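You operate a simulated robot arm through the tools that you are given. There is no shell and no other tool.

The job below is to be done with a simulated robot arm. You get a single attempt, and the scene is never put back.

TASK
Gauge the blue stack under the height dial and set the orange slider to its height.
Fine: leave the foot down on it.
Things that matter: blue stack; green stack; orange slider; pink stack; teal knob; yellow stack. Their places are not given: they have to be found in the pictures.

It is judged by the outcome, as a careful person would: the job done as asked, and still so three seconds after it is handed in. It fails if anything else is knocked over, pushed out of place, dropped, spilled or broken.

THE ROBOT
A 7-joint arm with a two-finger gripper, fixed in place. Base frame: the origin is at the foot of the arm, x ahead of it, y to its left, z up. Lengths are in mm, angles in rad, forces in N, time in s.
With the tool pointing down near the work surface it reaches from about 340 to 720 mm from the base axis. Its first joint turns from -1.152 to 1.152 rad. Payload 2.45 kg.
The TCP is the grasp point between the finger pads, 26 mm short of the fingertips. In the tool frame z runs along the fingers and y along their closing line. The gripper opens to 96 mm. The gripper's body begins 69 mm behind the TCP.
Orientation is that of the tool frame in the base frame, as [roll, pitch, yaw] about the fixed x, y, z axes, in that order (R = Rz(yaw) Ry(pitch) Rx(roll)). With the fingers straight down and closing along the base's y, the tool's x points along the base's -x, its y along +y and its z along -z.

THE INTERFACE
- The arm moves only by the tool nudge_tool. Its argument "series" is a list of rows, each an object (a shift or turn left out is 0, a gripper value left out holds the last) with "slide": the shift along the tool's x, y, z in cm, a list of three; "dr": the turn, a rotation vector about the tool's x, y, z in rad, a list of three; "fingers": the opening, from 0 (shut) to 1 (fully open). In form: [{"slide": [dx, dy, dz], "dr": [rx, ry, rz], "fingers": fingers}, ...]. A call has 1 to 20 rows; each row is the pose to reach, as a shift and turn from the pose commanded when the call began, along the tool's axes at that moment. Each row takes 0.2 s and may step no farther than 50 mm and 0.15 rad from the row before; otherwise, or with a gripper value out of range, the whole call is refused. A pose out of reach is approached as far as the arm can. The call stops where the force on the tool passes 90 N (or 10 N more than at its start, if that is more) or the arm is blocked; 0.2 s more then pass. Each finger halts on what it meets, pressing with about 22 N; the grip force reading is that of the motor and also rises with nothing between the fingers. The clock runs only during rows and for 0.2 s after the last one: add rows that repeat a pose to give the fingers time. The reply holds the time, the measured pose of the TCP, the force on the tool along the base axes, the opening and the grip force, in the units named above and with some noise, with the torque about the TCP (base axes, N m) and any sound that the robot's microphone picked up.
- Cameras (640 x 400 px; columns grow to the right, rows downward): "scene" is fixed at [174.6, -396.2, 1426.4]; the picture's right is [0.71, -0.71, 0.00], its down [-0.37, -0.37, -0.85] and it looks along [0.60, 0.60, -0.53] (base axes); focal length 356 px, centre (320, 200). "wrist" rides on the gripper at [82, 3, -98] in the tool frame; the picture's right is [-0.04, 1.00, 0.00], its down [-0.73, -0.03, -0.68] and it looks along [-0.68, -0.03, 0.73] (tool axes); focal length 256 px, centre (320, 200).
- grab_frame(camera): a new picture of that camera. The clock stands still meanwhile.
- measure_at(camera, pixels): for up to 12 pixels [column, row] of the newest picture of that camera ("zoom" is the newest enlarged one), the place [x, y, z] in the base frame of the surface seen there, good to about 2 mm. The clock stands still meanwhile.
- zoom(camera, box): a new picture of the part [left, top, right, bottom] of that camera's present view, enlarged. The clock stands still meanwhile.
- close_job(): hands the job in; it is judged then, once.

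Unless the task says otherwise, let go and move clear before handing in.

The tools are called as name(argument=value, ...) on one line, values as JSON. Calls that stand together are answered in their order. nudge_tool: Moves the arm, as the interface text tells. Its arguments: {"type":"object","properties":{"series":{"type":"array","items":{"type":"object","properties":{"slide":{"type":"array","items":{"type":"number"}},"dr":{"type":"array","items":{"type":"number"}},"fingers":{"type":"number"}}}}},"required":["series"]} The other tools are called the same way: grab_frame (camera) takes a picture; measure_at (camera, pixels) gives the place of the surface under pixels of a picture; zoom (camera, box) takes an enlarged picture of a part of a camera's view; close_job () hands the job in.

At the start:

```text
time_s: 0.0
eef_pos: [350.6, 47.7, 1209.2]
orientation: [-3.141, 0.001, -3.14]
ft_force: [0.0, 0.9, -0.1]
wrist_torque: [-0.04, 0.01, 0.05]
opening: 96.1
grip_force: 0.1
```

scene: 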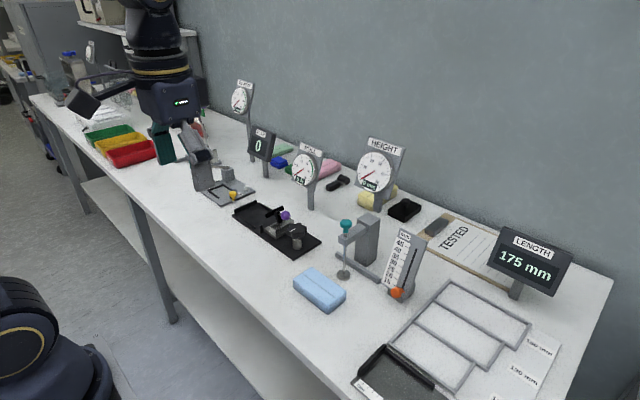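
wrist: 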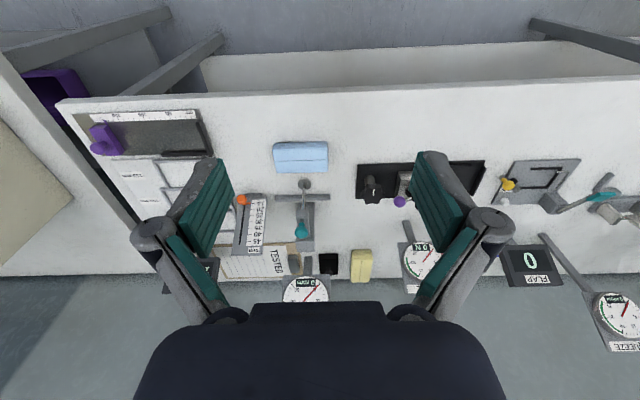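

The scene picture shows the height gauge with teal knob near (346,226), a blue stack at (320,290), and an orange slider on a scale at (396,292). I'll zoom in on these areas to understand the mechanism.

zoom(camera="scene", box=[280, 130, 440, 330])

zoom(camera="wrist", box=[220, 130, 380, 310])

```text
2.00 times, centred on (360, 230) of scene
```

zoom: 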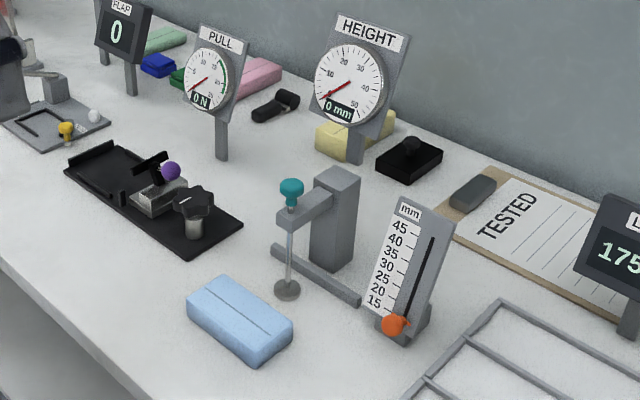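

```text
2.22 times, centred on (300, 220) of wrist
```

zoom: 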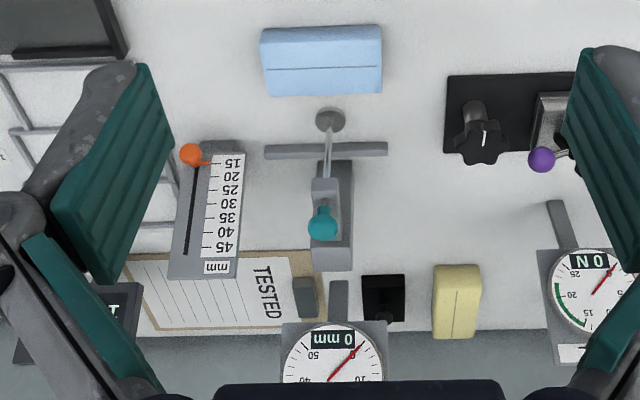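

The height gauge has a plunger with a foot at about (287,290) in the zoom, a fence behind it, and the dial reads 0 mm. I'll measure the key points.

zoom(camera="scene", box=[280, 200, 440, 300])

measure_at(camera="scene", pixels=[[346, 224], [344, 275], [336, 255], [358, 281], [320, 270], [294, 286], [346, 290], [322, 310], [320, 290], [396, 293], [347, 238], [368, 215]])

measure_at(camera="wrist", pixels=[[275, 145], [326, 143], [276, 171], [326, 170], [301, 158], [304, 184], [301, 230], [278, 198], [329, 197], [241, 200], [300, 205], [245, 190]])

```text
4.00 times, centred on (360, 250) of scene
```

zoom: 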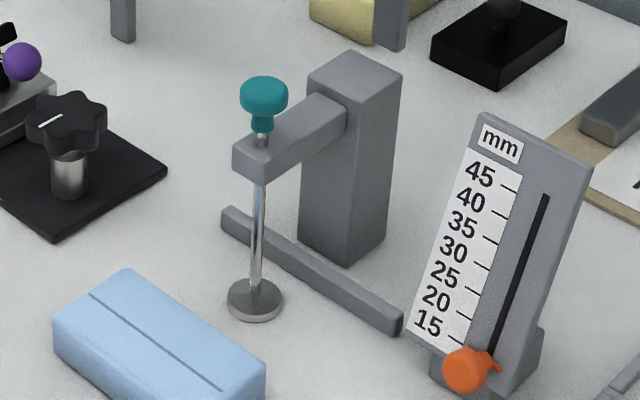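

```text
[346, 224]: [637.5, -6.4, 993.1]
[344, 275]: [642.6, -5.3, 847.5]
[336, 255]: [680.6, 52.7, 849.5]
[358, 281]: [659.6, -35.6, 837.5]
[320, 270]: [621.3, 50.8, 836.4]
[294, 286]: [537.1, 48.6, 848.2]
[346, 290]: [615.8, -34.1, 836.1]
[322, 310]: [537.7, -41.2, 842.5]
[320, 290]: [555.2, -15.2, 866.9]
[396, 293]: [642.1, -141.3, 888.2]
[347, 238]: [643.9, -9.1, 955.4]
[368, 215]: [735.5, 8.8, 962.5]
```

```text
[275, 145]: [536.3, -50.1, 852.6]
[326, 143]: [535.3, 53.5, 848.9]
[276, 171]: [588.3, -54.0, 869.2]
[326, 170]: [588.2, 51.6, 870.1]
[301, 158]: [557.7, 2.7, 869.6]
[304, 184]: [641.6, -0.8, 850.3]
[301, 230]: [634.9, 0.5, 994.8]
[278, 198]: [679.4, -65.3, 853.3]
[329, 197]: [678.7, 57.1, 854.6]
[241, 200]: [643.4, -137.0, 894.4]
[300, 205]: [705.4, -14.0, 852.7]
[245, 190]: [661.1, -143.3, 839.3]
```

The table is at z≈836, the blue stack top ≈870 spans x 537–590, y −52..52; the foot is at about (641,−2) with a fence at x≈680. I'll now measure the slider scale, knob and dial more finely.

zoom(camera="scene", box=[376, 220, 440, 310])

measure_at(camera="scene", pixels=[[396, 284], [412, 250], [400, 236], [422, 245], [390, 284], [376, 170], [350, 232], [340, 240], [355, 228], [346, 219], [378, 222], [362, 263]])

zoom(camera="scene", box=[330, 210, 380, 245])

```text
4.44 times, centred on (408, 265) of scene
```

zoom: 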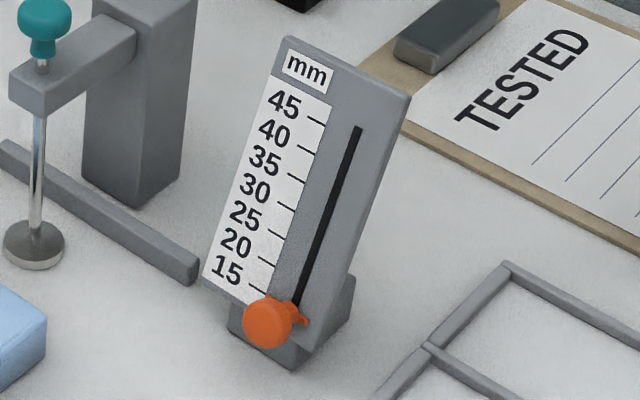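

```text
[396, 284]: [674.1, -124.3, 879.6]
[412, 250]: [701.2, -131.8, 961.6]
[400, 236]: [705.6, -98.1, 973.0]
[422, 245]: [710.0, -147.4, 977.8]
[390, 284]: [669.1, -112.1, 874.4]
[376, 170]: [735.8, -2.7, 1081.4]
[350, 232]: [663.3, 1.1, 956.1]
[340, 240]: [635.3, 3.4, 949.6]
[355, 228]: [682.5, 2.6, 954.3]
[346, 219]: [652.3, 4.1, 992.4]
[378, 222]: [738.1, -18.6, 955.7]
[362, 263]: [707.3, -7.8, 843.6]
```

```text
11.43 times, centred on (355, 228) of scene
```

zoom: 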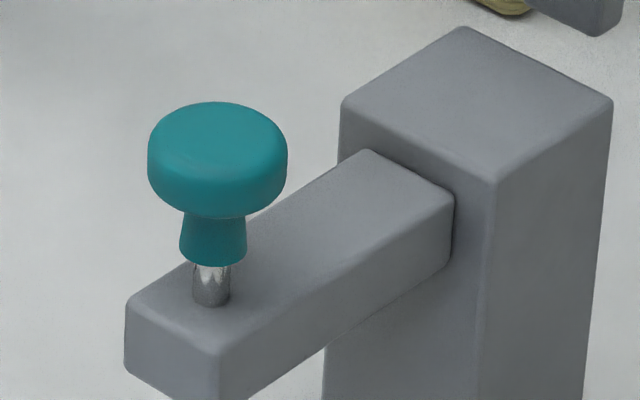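

The knob is a mushroom with a neck above the arm, and the dial's HEIGHT face sits at about x≈736, z≈1081. I'll measure the knob, arm and scale tick positions from enlarged views.

measure_at(camera="zoom", pixels=[[215, 115], [155, 170], [280, 175], [215, 200], [215, 240], [210, 290], [250, 310], [170, 350], [400, 180], [440, 240], [470, 60], [330, 190]])

measure_at(camera="scene", pixels=[[374, 182], [360, 165], [392, 170], [385, 140], [402, 152], [376, 200], [372, 190], [380, 155]])

```text
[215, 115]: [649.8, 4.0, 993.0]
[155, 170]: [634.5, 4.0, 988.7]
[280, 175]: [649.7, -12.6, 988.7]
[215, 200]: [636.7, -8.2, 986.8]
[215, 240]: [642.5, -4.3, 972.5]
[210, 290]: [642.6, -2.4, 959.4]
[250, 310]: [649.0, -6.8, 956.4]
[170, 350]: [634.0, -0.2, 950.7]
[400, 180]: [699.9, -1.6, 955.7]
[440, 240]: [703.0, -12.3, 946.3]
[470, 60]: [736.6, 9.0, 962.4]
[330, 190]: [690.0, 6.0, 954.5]
```

```text
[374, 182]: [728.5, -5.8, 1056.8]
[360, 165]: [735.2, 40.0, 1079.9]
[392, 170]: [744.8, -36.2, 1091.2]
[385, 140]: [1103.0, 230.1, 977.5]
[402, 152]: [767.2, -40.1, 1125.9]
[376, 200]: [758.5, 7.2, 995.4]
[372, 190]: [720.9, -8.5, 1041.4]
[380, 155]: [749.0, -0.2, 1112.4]
```

The knob head centre is about (642,−3.5), z 982–995, with the arm top at z≈956 and the dial panel starting at x≈720. I'll move above the knob with the fingers partly open.

nudge_tool(series=[{"slide": [-4.16, -0.73, 1.41], "fingers": 0.65}, {"slide": [-8.32, -1.46, 2.82]}, {"slide": [-12.48, -2.19, 4.23]}, {"slide": [-16.64, -2.92, 5.64]}, {"slide": [-20.8, -3.65, 7.05]}, {"slide": [-24.96, -4.38, 8.46]}, {"slide": [-29.14, -5.12, 9.9]}, {"slide": [-29.14, -5.12, 9.9]}])

grab_frame(camera="wrist")

grab_frame(camera="scene")

```text
time_s: 1.8
eef_pos: [642.4, -5.2, 1110.6]
orientation: [-3.141, -0.002, -3.141]
ft_force: [0.2, 0.4, 0.1]
wrist_torque: [0.0, 0.03, -0.03]
opening: 62.3
grip_force: 0.0
```

```text
taken
```

wrist: 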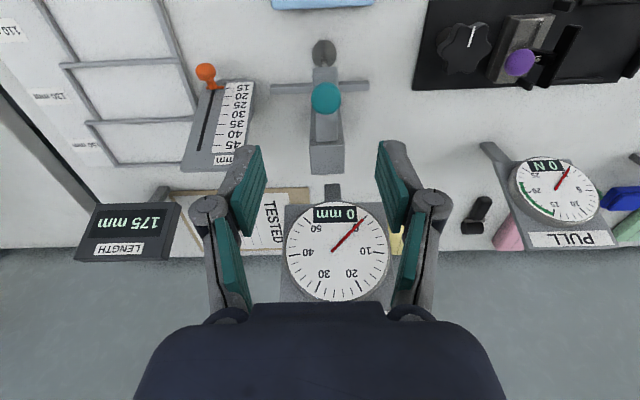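

```text
taken
```

scene: 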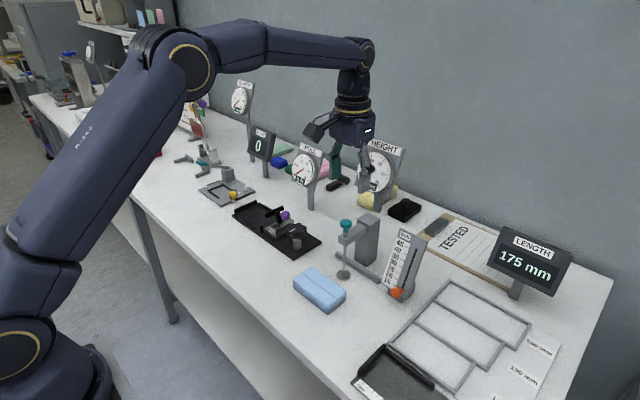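

The wrist view shows the teal knob at (326,98), and the dial reads 0 mm. I'll measure the knob from this camera to refine its centre.

measure_at(camera="wrist", pixels=[[326, 98], [313, 98], [339, 98], [326, 86], [326, 110], [310, 140], [343, 140], [323, 46], [318, 60], [206, 72], [273, 88], [368, 86]])

zoom(camera="wrist", box=[180, 20, 380, 180])

```text
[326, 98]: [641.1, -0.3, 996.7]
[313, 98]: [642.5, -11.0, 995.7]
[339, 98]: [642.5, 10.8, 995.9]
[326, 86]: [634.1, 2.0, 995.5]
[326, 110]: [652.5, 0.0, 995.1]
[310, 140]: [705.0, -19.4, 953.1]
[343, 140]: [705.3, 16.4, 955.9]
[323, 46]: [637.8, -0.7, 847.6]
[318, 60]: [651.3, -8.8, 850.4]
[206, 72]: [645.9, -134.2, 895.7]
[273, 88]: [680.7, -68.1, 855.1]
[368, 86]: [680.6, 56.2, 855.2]
```

```text
2.50 times, centred on (280, 100) of wrist
```

zoom: 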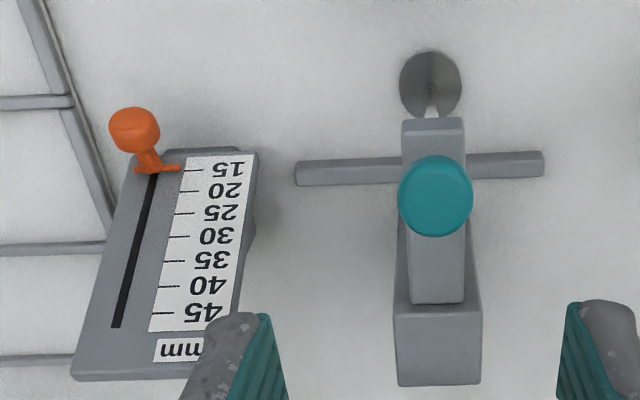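

The knob centre is about (643,−0.5) with its top at z≈996. I'll descend around it, keeping fingertips above the arm (z≈956), and then close on the knob.

nudge_tool(series=[{"slide": [-0.05, 0.45, 2.5]}, {"slide": [-0.05, 0.45, 5.5]}, {"slide": [-0.05, 0.45, 8.5]}, {"slide": [-0.05, 0.45, 10.5]}, {"slide": [-0.05, 0.45, 12.0]}, {"slide": [-0.05, 0.45, 12.1]}, {"slide": [-0.05, 0.45, 12.1], "fingers": 0.1}, {"slide": [-0.05, 0.45, 12.1], "fingers": 0.1}, {"slide": [-0.05, 0.45, 12.1], "fingers": 0.1}, {"slide": [-0.05, 0.45, 12.1], "fingers": 0.1}])

grab_frame(camera="scene")

grab_frame(camera="wrist")

```text
time_s: 4.0
eef_pos: [642.2, -0.3, 988.5]
orientation: [-3.139, -0.001, -3.141]
ft_force: [-0.7, -7.1, -1.0]
wrist_torque: [0.03, 0.01, 0.0]
opening: 23.9
grip_force: 44.9
```

```text
taken
```

scene: 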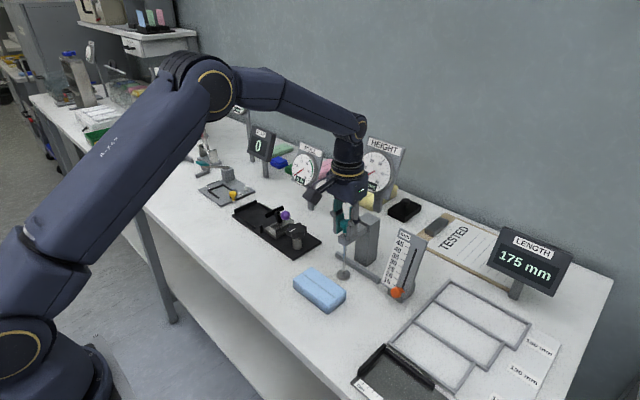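

```text
taken
```

wrist: 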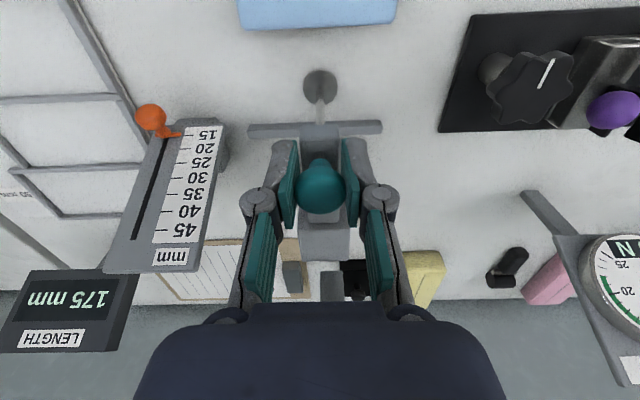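

The fingers hold the knob (opening 23.9 mm, grip 45 N), with a small sideways load. I'll ease off sideways and lift slowly, watching force and sound.

nudge_tool(series=[{"slide": [0, -0.1, 0]}, {"slide": [0, -0.1, -0.5]}, {"slide": [0, -0.1, -1.0]}, {"slide": [0, -0.1, -1.0]}])

zoom(camera="scene", box=[300, 130, 440, 300])

```text
time_s: 5.0
eef_pos: [642.1, -0.5, 999.9]
orientation: [-3.142, 0.001, 3.141]
ft_force: [4.2, -6.8, 0.0]
wrist_torque: [-0.05, -0.08, 0.0]
opening: 24.1
grip_force: 45.1
```

```text
2.35 times, centred on (370, 215) of scene
```

zoom: 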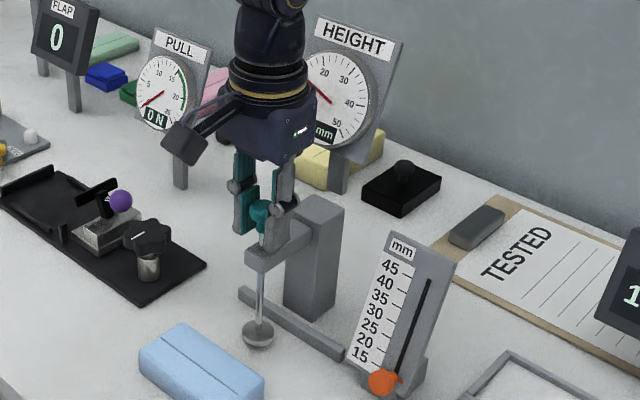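

The foot came up with the knob and the dial needle moved; lifting force is near zero. I'll lift further, to about 45 mm in total.

nudge_tool(series=[{"slide": [0, -0.1, -0.8]}, {"slide": [0, -0.1, -1.6]}, {"slide": [0, -0.1, -2.4]}, {"slide": [0, -0.1, -3.0]}, {"slide": [0, -0.1, -3.4]}, {"slide": [0, -0.1, -3.4]}])

zoom(camera="scene", box=[300, 130, 440, 300])

grab_frame(camera="wrist")

```text
time_s: 6.4
eef_pos: [642.4, -0.7, 1032.6]
orientation: [3.141, 0.001, 3.14]
ft_force: [11.9, 4.3, -0.4]
wrist_torque: [0.01, -0.55, 0.03]
opening: 23.8
grip_force: 45.0
```

```text
2.35 times, centred on (370, 215) of scene
```

zoom: 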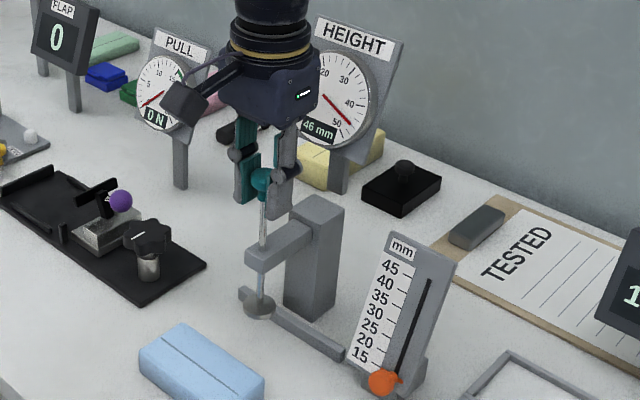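

```text
taken
```

wrist: 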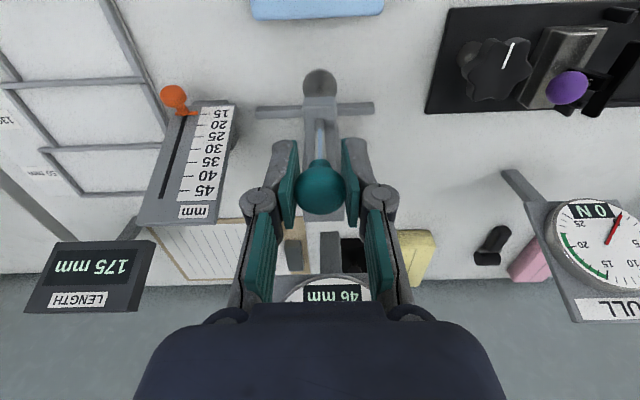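

The dial now reads 46 mm with the knob held. Before letting go at this height, I'll lower to about 8 mm and open the fingers there to see gently whether the plunger holds itself.

nudge_tool(series=[{"slide": [0, 0, 1.0]}, {"slide": [0, 0, 2.0]}, {"slide": [0, 0, 3.0]}, {"slide": [0, 0, 3.8]}, {"slide": [0, 0, 3.8]}, {"slide": [0, 0, 3.8], "fingers": 0.45}, {"slide": [0, 0, 3.8], "fingers": 0.45}, {"slide": [0, 0, 3.8], "fingers": 0.45}])

zoom(camera="scene", box=[300, 130, 440, 300])

grab_frame(camera="wrist")

```text
time_s: 8.2
eef_pos: [641.9, -1.8, 994.9]
orientation: [3.141, 0.0, 3.139]
ft_force: [-0.6, -0.5, -0.7]
wrist_torque: [0.03, 0.01, 0.02]
opening: 43.1
grip_force: 0.0
```

```text
2.35 times, centred on (370, 215) of scene
```

zoom: 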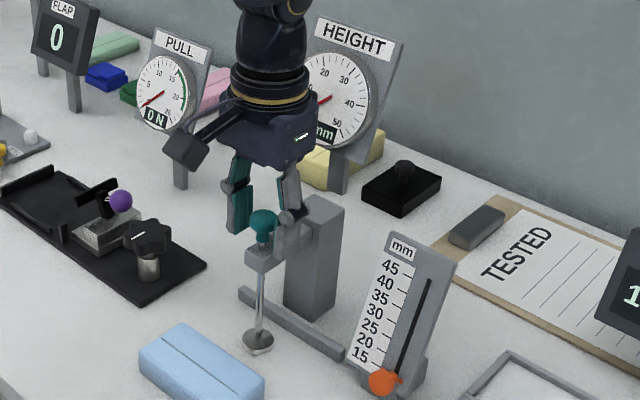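

```text
taken
```

wrist: 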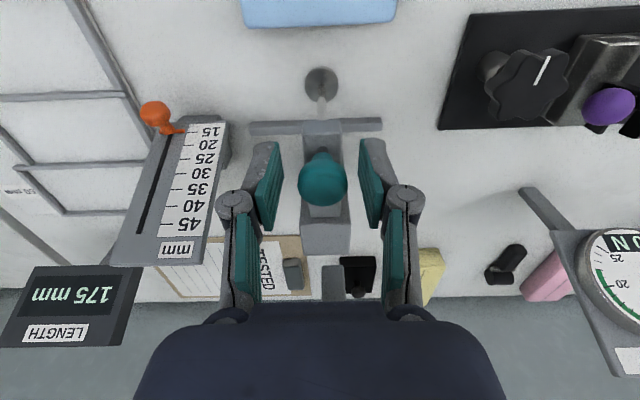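

I'll check the foot and knob heights to see whether the plunger dropped after release.

measure_at(camera="wrist", pixels=[[322, 180], [322, 170], [322, 78], [316, 90]])

zoom(camera="scene", box=[330, 210, 370, 290])

```text
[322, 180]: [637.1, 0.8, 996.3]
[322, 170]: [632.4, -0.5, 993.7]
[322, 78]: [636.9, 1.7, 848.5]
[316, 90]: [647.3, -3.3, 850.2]
```

```text
5.00 times, centred on (350, 250) of scene
```

zoom: 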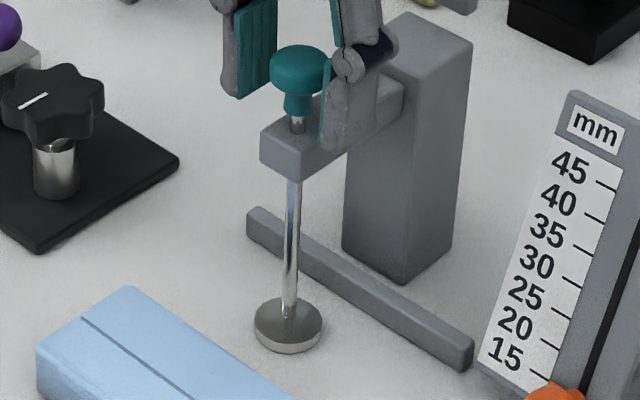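

The knob top is back at z≈996, so the plunger drops when released low down. It may latch at the top of its travel, so I'll re-grip and raise it further, watching for a stop or click.

nudge_tool(series=[{"slide": [0, 0.08, 0.65]}, {"slide": [0, 0.08, 0.65], "fingers": 0.1}, {"slide": [0, 0.08, 0.65], "fingers": 0.1}, {"slide": [0, 0.08, 0.65], "fingers": 0.1}, {"slide": [0, 0.08, -0.35]}, {"slide": [0, 0.08, -1.35]}, {"slide": [0, 0.08, -2.35]}, {"slide": [0, 0.08, -3.35]}, {"slide": [0, 0.08, -3.95]}, {"slide": [0, 0.08, -4.15]}, {"slide": [0, 0.08, -4.35]}])

grab_frame(camera="scene")

zoom(camera="scene", box=[300, 130, 440, 300])

```text
time_s: 10.6
eef_pos: [641.3, 0.4, 1037.3]
orientation: [-3.141, 0.0, -3.142]
ft_force: [7.1, 2.5, -0.7]
wrist_torque: [0.0, 0.41, 0.0]
opening: 24.2
grip_force: 45.2
```

```text
taken
```

scene: 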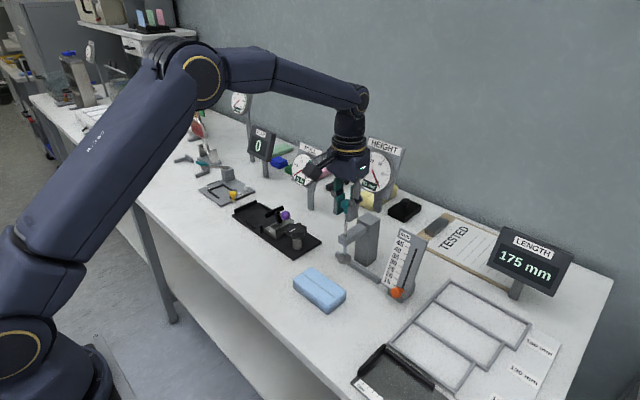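

```text
2.35 times, centred on (370, 215) of scene
```

zoom: 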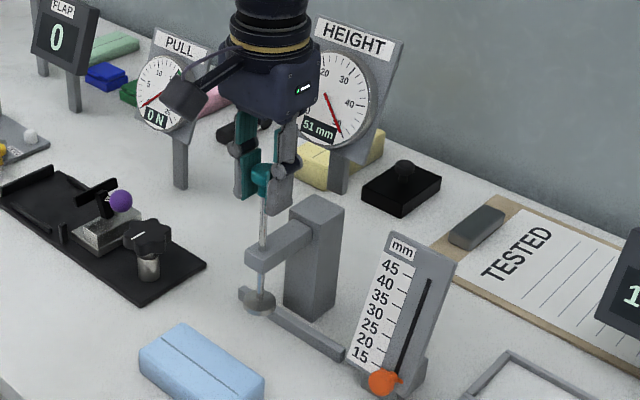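

The dial reads 51 mm with no stop felt yet. I'll keep lifting in small steps to find the end of travel.

nudge_tool(series=[{"slide": [0, 0, -0.2]}, {"slide": [0, 0, -0.4]}, {"slide": [0, 0, -0.6]}, {"slide": [0, 0, -0.8]}])

zoom(camera="scene", box=[300, 130, 440, 300])

```text
time_s: 11.6
eef_pos: [643.1, -0.6, 1044.8]
orientation: [-3.142, 0.0, 3.141]
ft_force: [3.5, 3.7, -9.4]
wrist_torque: [0.0, -0.95, -0.01]
opening: 23.7
grip_force: 44.8
```

```text
2.35 times, centred on (370, 215) of scene
```

zoom: 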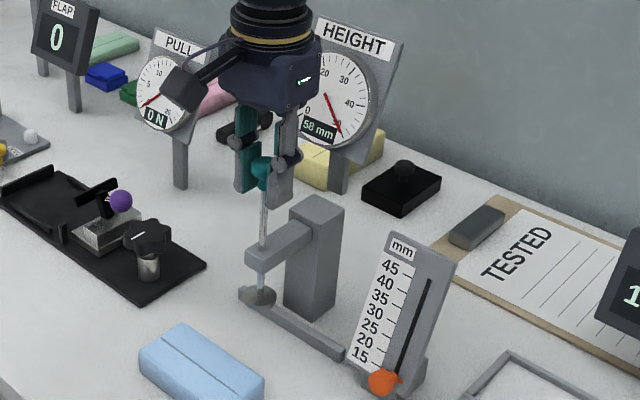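

At 58 mm the pull rises to 9.4 N, which looks like the end stop. I'll pull just slightly more to see whether it latches.

nudge_tool(series=[{"slide": [0, 0, -0.1]}, {"slide": [0, 0, -0.2]}, {"slide": [0, 0, -0.2]}])

zoom(camera="scene", box=[300, 130, 440, 300])

```text
time_s: 12.4
eef_pos: [642.7, -0.6, 1046.4]
orientation: [-3.141, -0.007, 3.139]
ft_force: [6.6, 2.2, -34.5]
wrist_torque: [-0.03, -0.18, -0.02]
opening: 23.9
grip_force: 45.5
```

```text
2.35 times, centred on (370, 215) of scene
```

zoom: 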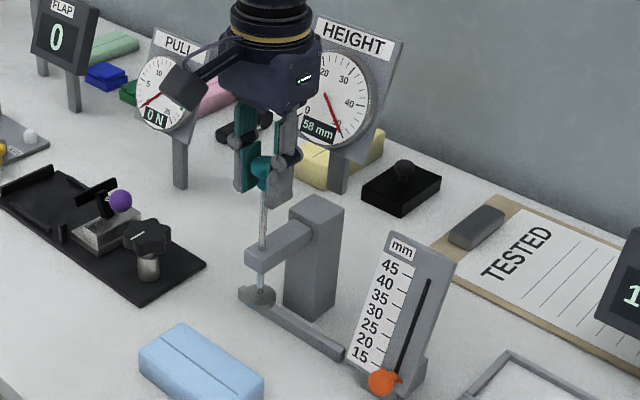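

The plunger has a hard stop at 58 mm (34 N pull) and no click so far. I'll lower it a few millimetres while still gripping, to see whether it's latched (it would push back) or follows.

nudge_tool(series=[{"slide": [0, 0, 0.2]}, {"slide": [0, 0, 0.4]}, {"slide": [0, 0, 0.6]}, {"slide": [0, 0, 0.6]}])

zoom(camera="scene", box=[340, 130, 420, 200])

```text
time_s: 13.4
eef_pos: [642.0, -0.0, 1043.7]
orientation: [-3.141, -0.001, 3.141]
ft_force: [-16.7, 4.5, 0.9]
wrist_torque: [-0.01, -0.43, 0.02]
opening: 23.8
grip_force: 45.5
```

```text
5.71 times, centred on (380, 165) of scene
```

zoom: 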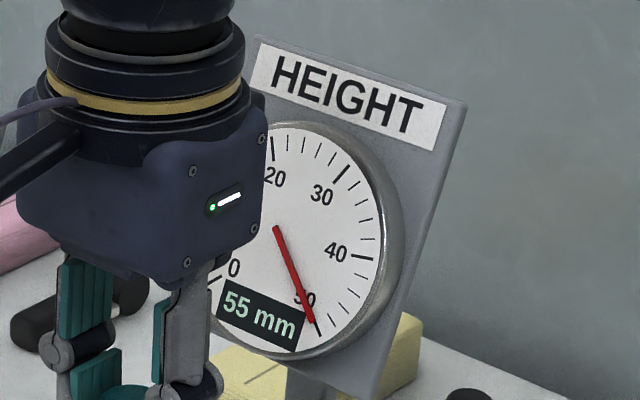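

Not latched: it follows down to 55 mm with no resistance. I'll lower to about 25 mm, open the fingers for one short row, and look at how fast the plunger falls.

nudge_tool(series=[{"slide": [0, 0, 1.0]}, {"slide": [0, 0, 2.0]}, {"slide": [0, 0, 3.0]}, {"slide": [0, 0, 3.0]}, {"slide": [0, 0, 3.0], "fingers": 0.4}])

zoom(camera="scene", box=[340, 130, 420, 200])

zoom(camera="scene", box=[330, 210, 370, 290])

```text
time_s: 14.6
eef_pos: [642.4, -1.2, 1013.3]
orientation: [-3.141, 0.002, 3.141]
ft_force: [0.6, -1.3, -0.7]
wrist_torque: [0.02, 0.03, 0.0]
opening: 38.5
grip_force: 0.0
```

```text
5.71 times, centred on (380, 165) of scene
```

zoom: 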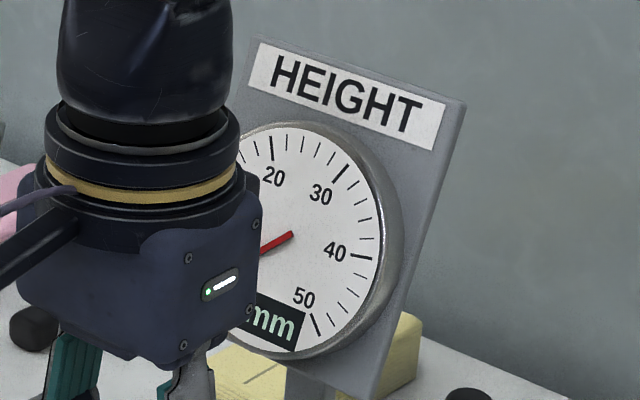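

```text
5.00 times, centred on (350, 250) of scene
```

zoom: 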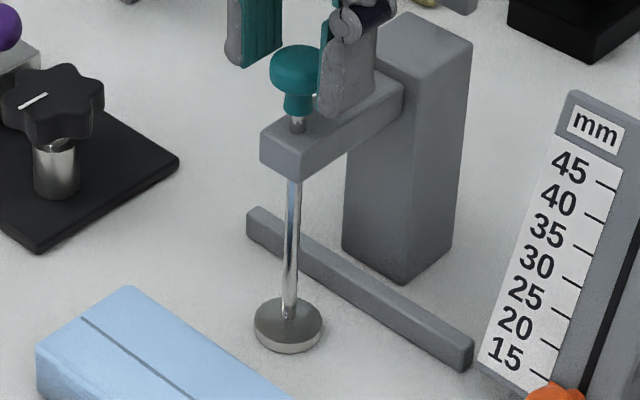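

It fell fully to 0 within 0.4 s, so it doesn't hold itself in mid-travel. I'll re-grip, raise it right to the top stop, let go there and see whether a detent holds it.

nudge_tool(series=[{"slide": [0, 0.05, 1.2]}, {"slide": [0, 0.05, 2.45]}, {"slide": [0, 0.05, 2.45], "fingers": 0.1}, {"slide": [0, 0.05, 2.45], "fingers": 0.1}, {"slide": [0, 0.05, 2.45], "fingers": 0.1}, {"slide": [0, 0.05, 1.0]}, {"slide": [0, 0.05, 0.0]}, {"slide": [0, 0.05, -1.0]}, {"slide": [0, 0.05, -2.0]}, {"slide": [0, 0.05, -3.0]}, {"slide": [0, 0.05, -3.3]}, {"slide": [0, 0.05, -3.4]}])

zoom(camera="scene", box=[340, 130, 420, 200])

zoom(camera="scene", box=[325, 195, 375, 290])

```text
time_s: 17.2
eef_pos: [642.5, -0.6, 1044.5]
orientation: [-3.14, -0.004, 3.141]
ft_force: [-7.5, -5.5, -20.5]
wrist_torque: [0.01, -0.63, 0.0]
opening: 23.7
grip_force: 44.9
```

```text
5.71 times, centred on (380, 165) of scene
```

zoom: 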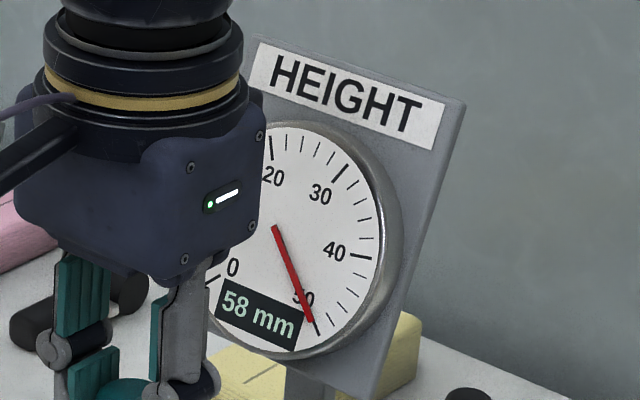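

```text
4.21 times, centred on (350, 242) of scene
```

zoom: 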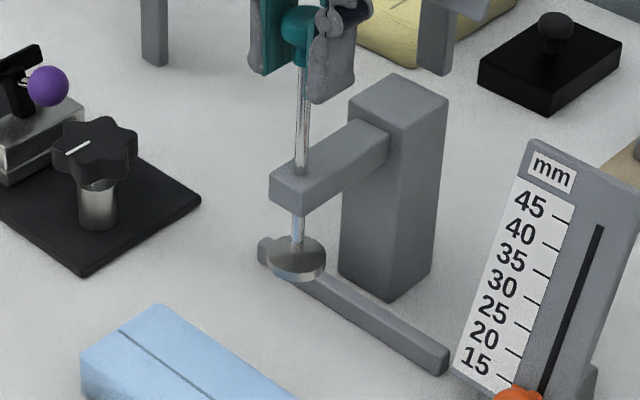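

The dial reads 58 mm at the stop with 20 N pull. I'll open the fingers slightly for one row here and check.

nudge_tool(series=[{"slide": [0, 0, 0], "fingers": 0.38}])

zoom(camera="scene", box=[325, 195, 375, 290])

zoom(camera="scene", box=[340, 130, 420, 200])

```text
time_s: 17.6
eef_pos: [642.2, 1.5, 1046.6]
orientation: [3.14, 0.005, 3.141]
ft_force: [0.3, 0.3, -0.6]
wrist_torque: [0.0, 0.0, 0.02]
opening: 36.5
grip_force: 0.1
```

```text
4.21 times, centred on (350, 242) of scene
```

zoom: 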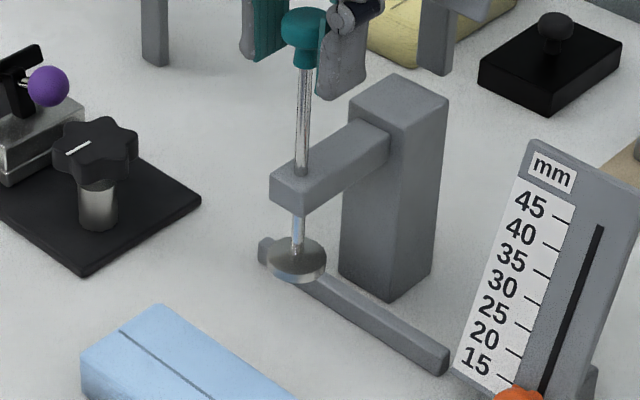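

```text
5.71 times, centred on (380, 165) of scene
```

zoom: 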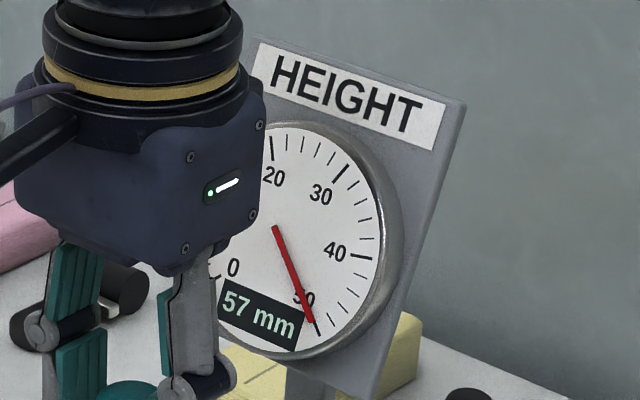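

It holds: the knob stayed up with the dial at 57 mm after release. I'll wait a bit with the fingers open a little more, then rise straight up clear of it and check again.

nudge_tool(series=[{"slide": [0, -0.15, 0], "fingers": 0.6}, {"slide": [0, -0.15, 0], "fingers": 0.65}, {"slide": [0, -0.15, -1.0]}, {"slide": [0, -0.15, -3.0]}, {"slide": [0, -0.15, -6.0]}, {"slide": [0, -0.15, -9.0]}, {"slide": [0, -0.15, -9.0]}])

grab_frame(camera="scene")

grab_frame(camera="wrist")

```text
time_s: 19.2
eef_pos: [641.7, -2.1, 1135.8]
orientation: [3.141, 0.001, 3.141]
ft_force: [0.2, -0.7, -0.6]
wrist_torque: [0.02, 0.01, 0.0]
opening: 62.2
grip_force: 0.0
```

```text
taken
```

scene: 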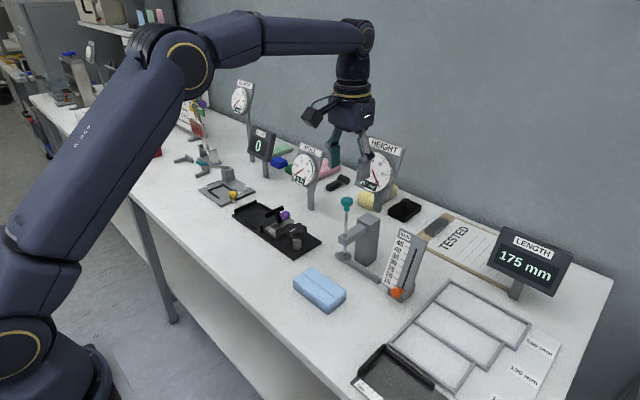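

```text
taken
```

wrist: 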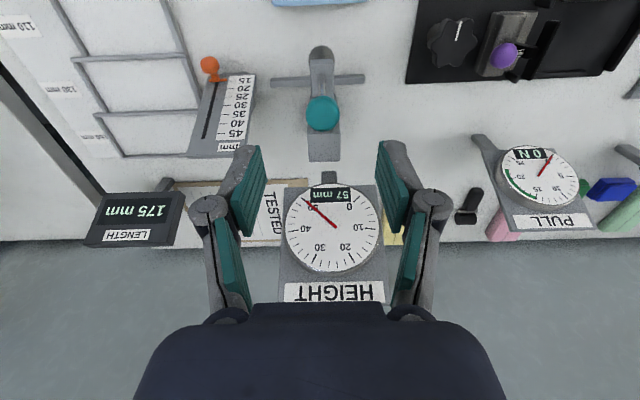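

The plunger now stays up at 57 mm on its own, so I can slide the blue stack under it. I'll back off in −x, tilt the hand about 30° so the wrist stays clear of the raised knob, and come down in front of the stack.

nudge_tool(series=[{"slide": [4.3, 0.05, 0]}, {"slide": [8.6, 0.1, 0]}, {"slide": [12.9, 0.15, 0], "dr": [0, -0.13, 0]}, {"slide": [17.2, 0.25, 0], "dr": [0, -0.26, 0]}, {"slide": [17.2, 0.25, 4.0], "dr": [0, -0.39, 0]}, {"slide": [17.2, 0.25, 8.0], "dr": [0, -0.52, 0]}, {"slide": [17.2, 0.25, 12.0], "dr": [0, -0.52, 0]}, {"slide": [17.2, 0.25, 16.0], "dr": [0, -0.52, 0]}, {"slide": [17.2, 0.25, 20.0], "dr": [0, -0.52, 0]}, {"slide": [17.2, 0.25, 23.5], "dr": [0, -0.52, 0]}, {"slide": [17.2, 0.25, 23.5], "dr": [0, -0.52, 0]}])

grab_frame(camera="scene")

grab_frame(camera="wrist")

```text
time_s: 21.6
eef_pos: [470.8, 1.4, 901.3]
orientation: [3.141, 0.519, -3.141]
ft_force: [0.4, -0.3, -0.4]
wrist_torque: [-0.01, 0.01, 0.0]
opening: 62.2
grip_force: 0.1
```

```text
taken
```

scene: 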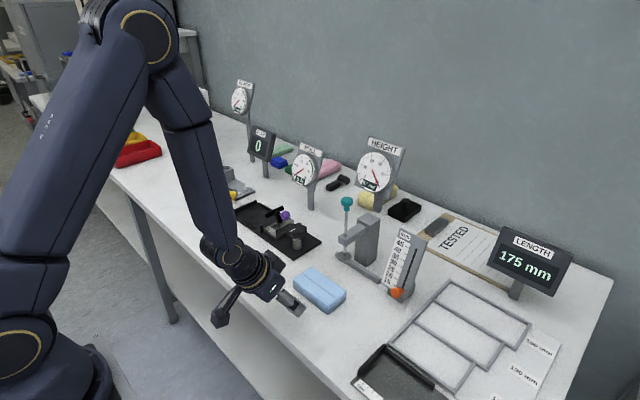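

```text
taken
```

wrist: 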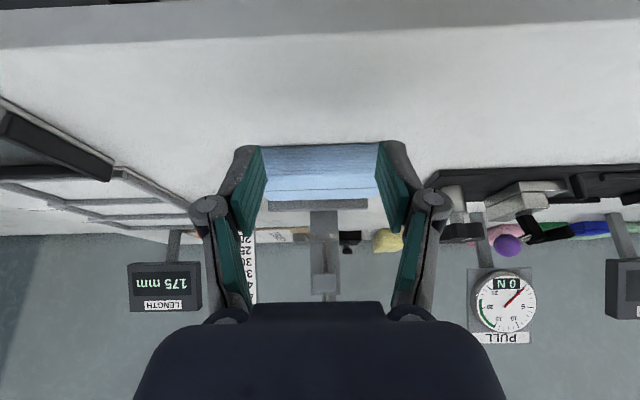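

The hand is tilted in front of the stack. I'll measure the stack's faces and fence edges before pushing.

zoom(camera="scene", box=[280, 240, 370, 320])

measure_at(camera="scene", pixels=[[318, 268], [338, 284], [346, 289], [324, 311], [295, 284], [324, 304], [338, 254], [370, 276], [355, 268], [346, 258], [315, 297], [308, 300]])

measure_at(camera="wrist", pixels=[[270, 160], [370, 160], [320, 160], [320, 172], [320, 180], [320, 188], [320, 196], [280, 204], [360, 204]])

```text
5.00 times, centred on (325, 280) of scene
```

zoom: 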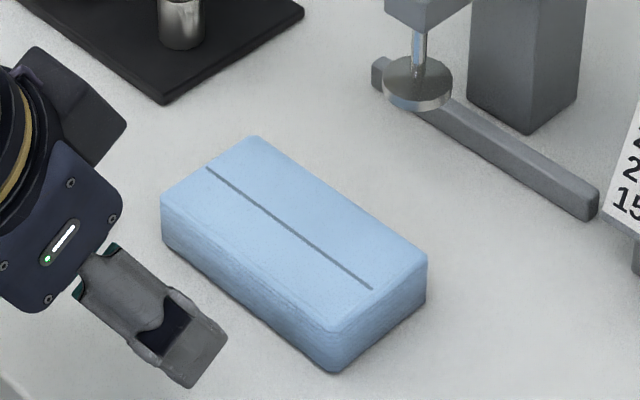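

```text
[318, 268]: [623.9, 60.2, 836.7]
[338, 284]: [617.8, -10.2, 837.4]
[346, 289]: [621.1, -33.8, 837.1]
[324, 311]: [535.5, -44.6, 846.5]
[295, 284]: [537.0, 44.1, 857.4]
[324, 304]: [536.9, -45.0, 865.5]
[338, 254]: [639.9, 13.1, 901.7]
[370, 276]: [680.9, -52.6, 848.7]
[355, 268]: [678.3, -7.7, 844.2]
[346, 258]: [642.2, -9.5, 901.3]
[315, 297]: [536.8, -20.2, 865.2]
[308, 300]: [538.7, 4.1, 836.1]
```

```text
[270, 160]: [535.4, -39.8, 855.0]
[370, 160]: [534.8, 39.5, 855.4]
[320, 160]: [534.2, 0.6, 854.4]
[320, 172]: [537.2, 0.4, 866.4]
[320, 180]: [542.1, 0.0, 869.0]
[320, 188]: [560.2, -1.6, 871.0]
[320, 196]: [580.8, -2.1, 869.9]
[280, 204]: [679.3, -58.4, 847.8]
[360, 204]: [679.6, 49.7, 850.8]
```

measure_at(camera="zoom", pixels=[[335, 200], [258, 140], [415, 250], [420, 280], [345, 325], [335, 350], [490, 158], [480, 165], [500, 150], [165, 210], [200, 180], [420, 100]])

```text
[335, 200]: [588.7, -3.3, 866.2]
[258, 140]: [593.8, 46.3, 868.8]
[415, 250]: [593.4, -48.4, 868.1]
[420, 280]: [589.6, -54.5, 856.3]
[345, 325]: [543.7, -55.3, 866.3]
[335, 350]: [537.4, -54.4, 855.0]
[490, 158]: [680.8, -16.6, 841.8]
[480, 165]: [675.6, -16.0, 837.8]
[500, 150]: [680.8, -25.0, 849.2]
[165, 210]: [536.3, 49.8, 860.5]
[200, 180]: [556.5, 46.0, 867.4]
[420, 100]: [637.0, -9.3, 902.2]
```

The stack spans x≈535–595, y≈−55..53; the fence front is at x≈677, so the stack needs about 80 mm of travel in +x. I'll descend to finger height first and approach to just short of contact.

nudge_tool(series=[{"slide": [0.8, -0.2, 1.4]}, {"slide": [1.59, -0.2, 2.78]}, {"slide": [0.722, -0.2, 3.276]}, {"slide": [-0.146, -0.2, 3.772]}, {"slide": [-1.188, -0.2, 4.368]}])

zoom(camera="scene", box=[260, 230, 380, 330])

grab_frame(camera="wrist")

```text
time_s: 22.8
eef_pos: [502.2, -2.0, 869.0]
orientation: [-3.139, 0.52, 3.14]
ft_force: [0.2, 0.0, 0.7]
wrist_torque: [-0.02, 0.01, -0.01]
opening: 62.2
grip_force: 0.0
```

```text
4.00 times, centred on (320, 280) of scene
```

zoom: 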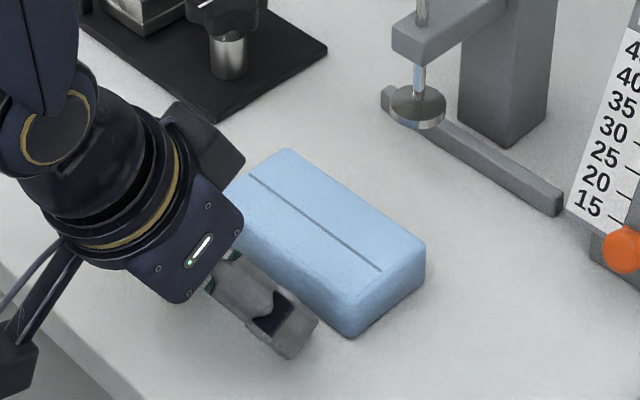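

```text
taken
```

wrist: 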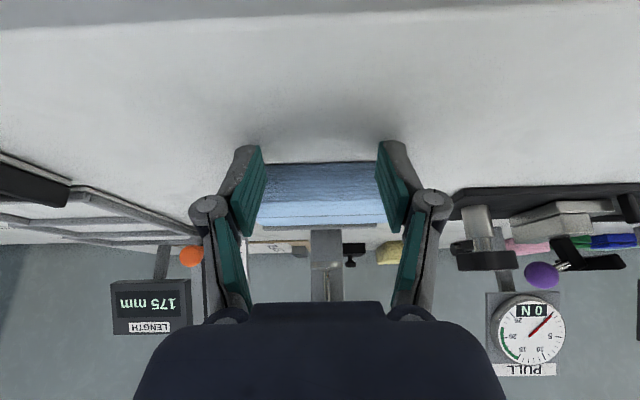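

Fingers are about 10 mm short of the stack at z≈869. I'll push gently in +x in 8 mm steps, stopping well before the fence to check.

nudge_tool(series=[{"slide": [-0.694, 0.08, 0.397]}, {"slide": [-1.389, 0.08, 0.794]}, {"slide": [-2.083, 0.08, 1.19]}, {"slide": [-2.778, 0.08, 1.587]}, {"slide": [-3.472, 0.08, 1.984]}, {"slide": [-4.166, 0.08, 2.381]}, {"slide": [-4.861, 0.08, 2.778]}, {"slide": [-5.555, 0.08, 3.174]}, {"slide": [-6.25, 0.08, 3.571]}])

zoom(camera="scene", box=[280, 220, 400, 320])

grab_frame(camera="wrist")

```text
time_s: 24.8
eef_pos: [574.0, -0.1, 869.1]
orientation: [-3.139, 0.522, 3.139]
ft_force: [0.0, -0.1, -0.6]
wrist_torque: [-0.01, 0.02, 0.0]
opening: 62.5
grip_force: 0.1
```

```text
4.00 times, centred on (340, 270) of scene
```

zoom: 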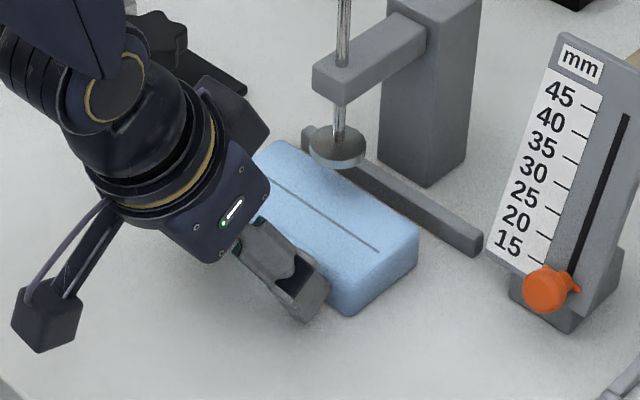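

```text
taken
```

wrist: 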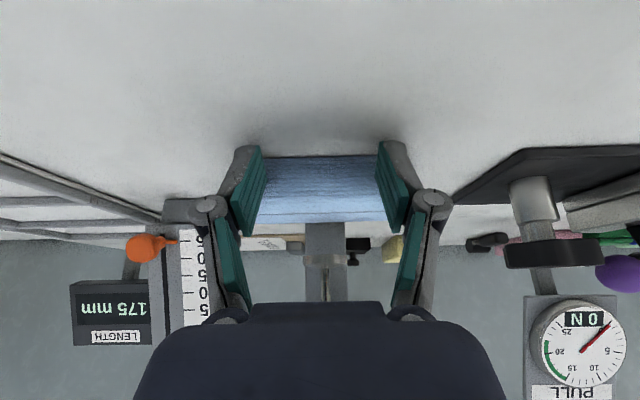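

The stack slid along squarely under the raised foot. I'll measure the remaining gap to the fence.

measure_at(camera="zoom", pixels=[[412, 225], [415, 245], [345, 275], [335, 300], [380, 200], [340, 150], [400, 205], [420, 215], [350, 230], [425, 205]])

measure_at(camera="wrist", pixels=[[320, 170], [270, 170], [365, 170], [320, 200], [320, 215]])

```text
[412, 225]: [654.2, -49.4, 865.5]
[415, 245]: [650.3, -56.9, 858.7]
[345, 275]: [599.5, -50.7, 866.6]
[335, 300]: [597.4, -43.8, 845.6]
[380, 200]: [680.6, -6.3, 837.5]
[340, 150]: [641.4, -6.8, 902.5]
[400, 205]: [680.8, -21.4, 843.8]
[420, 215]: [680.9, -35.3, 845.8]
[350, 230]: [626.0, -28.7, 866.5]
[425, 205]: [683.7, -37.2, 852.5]
```

```text
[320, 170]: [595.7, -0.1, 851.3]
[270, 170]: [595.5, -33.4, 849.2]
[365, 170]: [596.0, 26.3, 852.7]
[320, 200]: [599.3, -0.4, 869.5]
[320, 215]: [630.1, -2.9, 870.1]
```

The stack is now x≈596–655, and the foot axis is at x≈642. I'll push about 19 mm more so it's centred under the foot, staying just short of the fence.

nudge_tool(series=[{"slide": [-0.434, -0.05, 0.248]}, {"slide": [-0.868, -0.05, 0.496]}, {"slide": [-1.302, -0.05, 0.744]}, {"slide": [-1.65, -0.05, 0.942]}, {"slide": [-1.65, -0.05, 0.942]}])

zoom(camera="scene", box=[280, 220, 400, 320])

grab_frame(camera="wrist")

```text
time_s: 26.0
eef_pos: [592.6, -0.4, 870.1]
orientation: [3.141, 0.522, 3.14]
ft_force: [-0.4, 0.2, -0.4]
wrist_torque: [0.0, 0.04, 0.03]
opening: 62.5
grip_force: 0.0
```

```text
4.00 times, centred on (340, 270) of scene
```

zoom: 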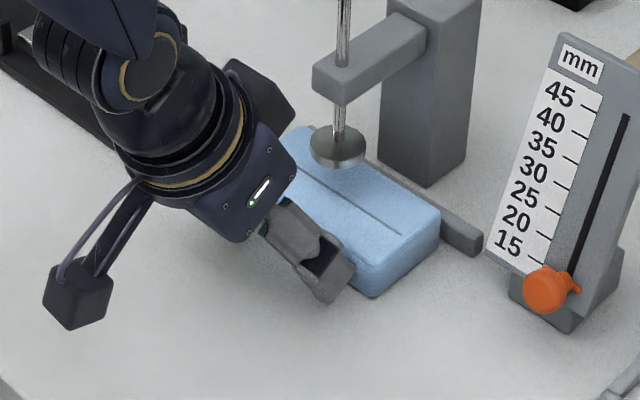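

```text
taken
```

wrist: 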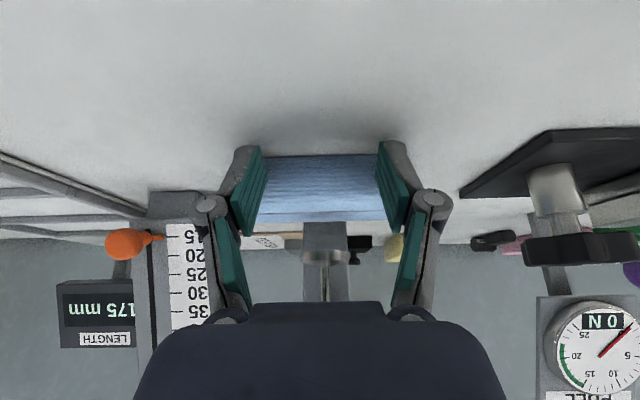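

The stack is centred under the foot with the fence a few millimetres beyond. I'll back the fingers off in −x, rise and straighten the hand.

nudge_tool(series=[{"slide": [1.95, 0, -1.12]}, {"slide": [3.9, 0, -2.24]}, {"slide": [7.8, 0, -4.49]}, {"slide": [6.42, 0, -8.89]}, {"slide": [4.18, 0, -12.79]}, {"slide": [1.94, 0, -16.69], "dr": [0, 0.13, 0]}, {"slide": [-0.31, 0, -20.59], "dr": [0, 0.26, 0]}, {"slide": [-2.55, 0, -24.49], "dr": [0, 0.39, 0]}, {"slide": [-4.54, 0, -27.96], "dr": [0, 0.522, 0]}, {"slide": [-4.54, 0, -27.96], "dr": [0, 0.522, 0]}])

zoom(camera="scene", box=[280, 130, 440, 310])

grab_frame(camera="wrist")

```text
time_s: 28.2
eef_pos: [495.1, -1.2, 1136.3]
orientation: [-3.141, -0.003, 3.141]
ft_force: [-0.1, 0.2, -0.7]
wrist_torque: [0.0, 0.0, -0.01]
opening: 62.4
grip_force: 0.0
```

```text
2.22 times, centred on (360, 220) of scene
```

zoom: 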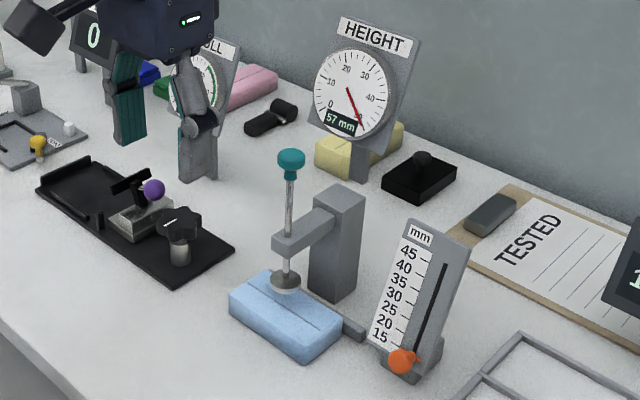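

```text
taken
```

wrist: 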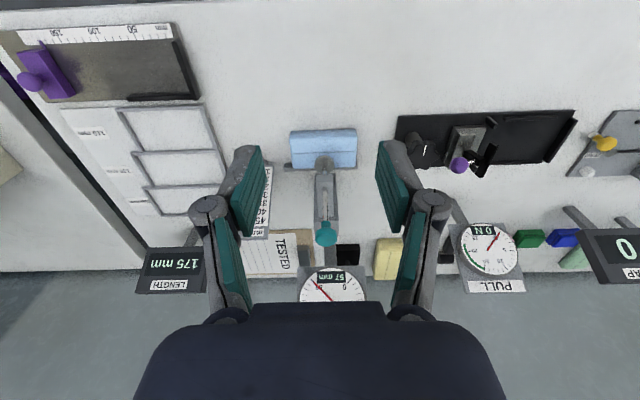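

The stack sits under the raised foot (zoom pixel 285,282), dial still 57 mm. I'll check its centring quickly, then go back above the knob.

measure_at(camera="wrist", pixels=[[295, 134], [352, 132], [294, 165], [354, 164], [323, 134], [324, 163], [326, 232], [326, 226]])

nudge_tool(series=[{"slide": [-4.5, 0.02, 0]}, {"slide": [-9.0, 0.04, 0]}, {"slide": [-13.0, 0.06, 0]}, {"slide": [-14.72, 0.06, 0]}, {"slide": [-14.72, 0.06, 0]}])

grab_frame(camera="wrist")

```text
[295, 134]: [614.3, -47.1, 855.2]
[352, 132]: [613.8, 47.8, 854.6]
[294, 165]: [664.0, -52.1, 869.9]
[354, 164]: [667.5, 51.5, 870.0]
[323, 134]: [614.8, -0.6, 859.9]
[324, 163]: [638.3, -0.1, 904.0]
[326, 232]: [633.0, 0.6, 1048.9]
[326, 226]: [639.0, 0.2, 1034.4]
```

```text
time_s: 29.4
eef_pos: [639.0, -1.1, 1134.1]
orientation: [3.141, -0.004, -3.14]
ft_force: [0.2, -0.5, 0.1]
wrist_torque: [0.0, -0.04, -0.02]
opening: 62.2
grip_force: 0.0
```

```text
taken
```

wrist: 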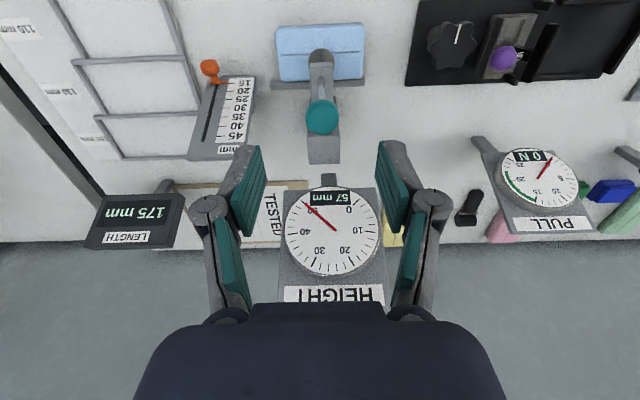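

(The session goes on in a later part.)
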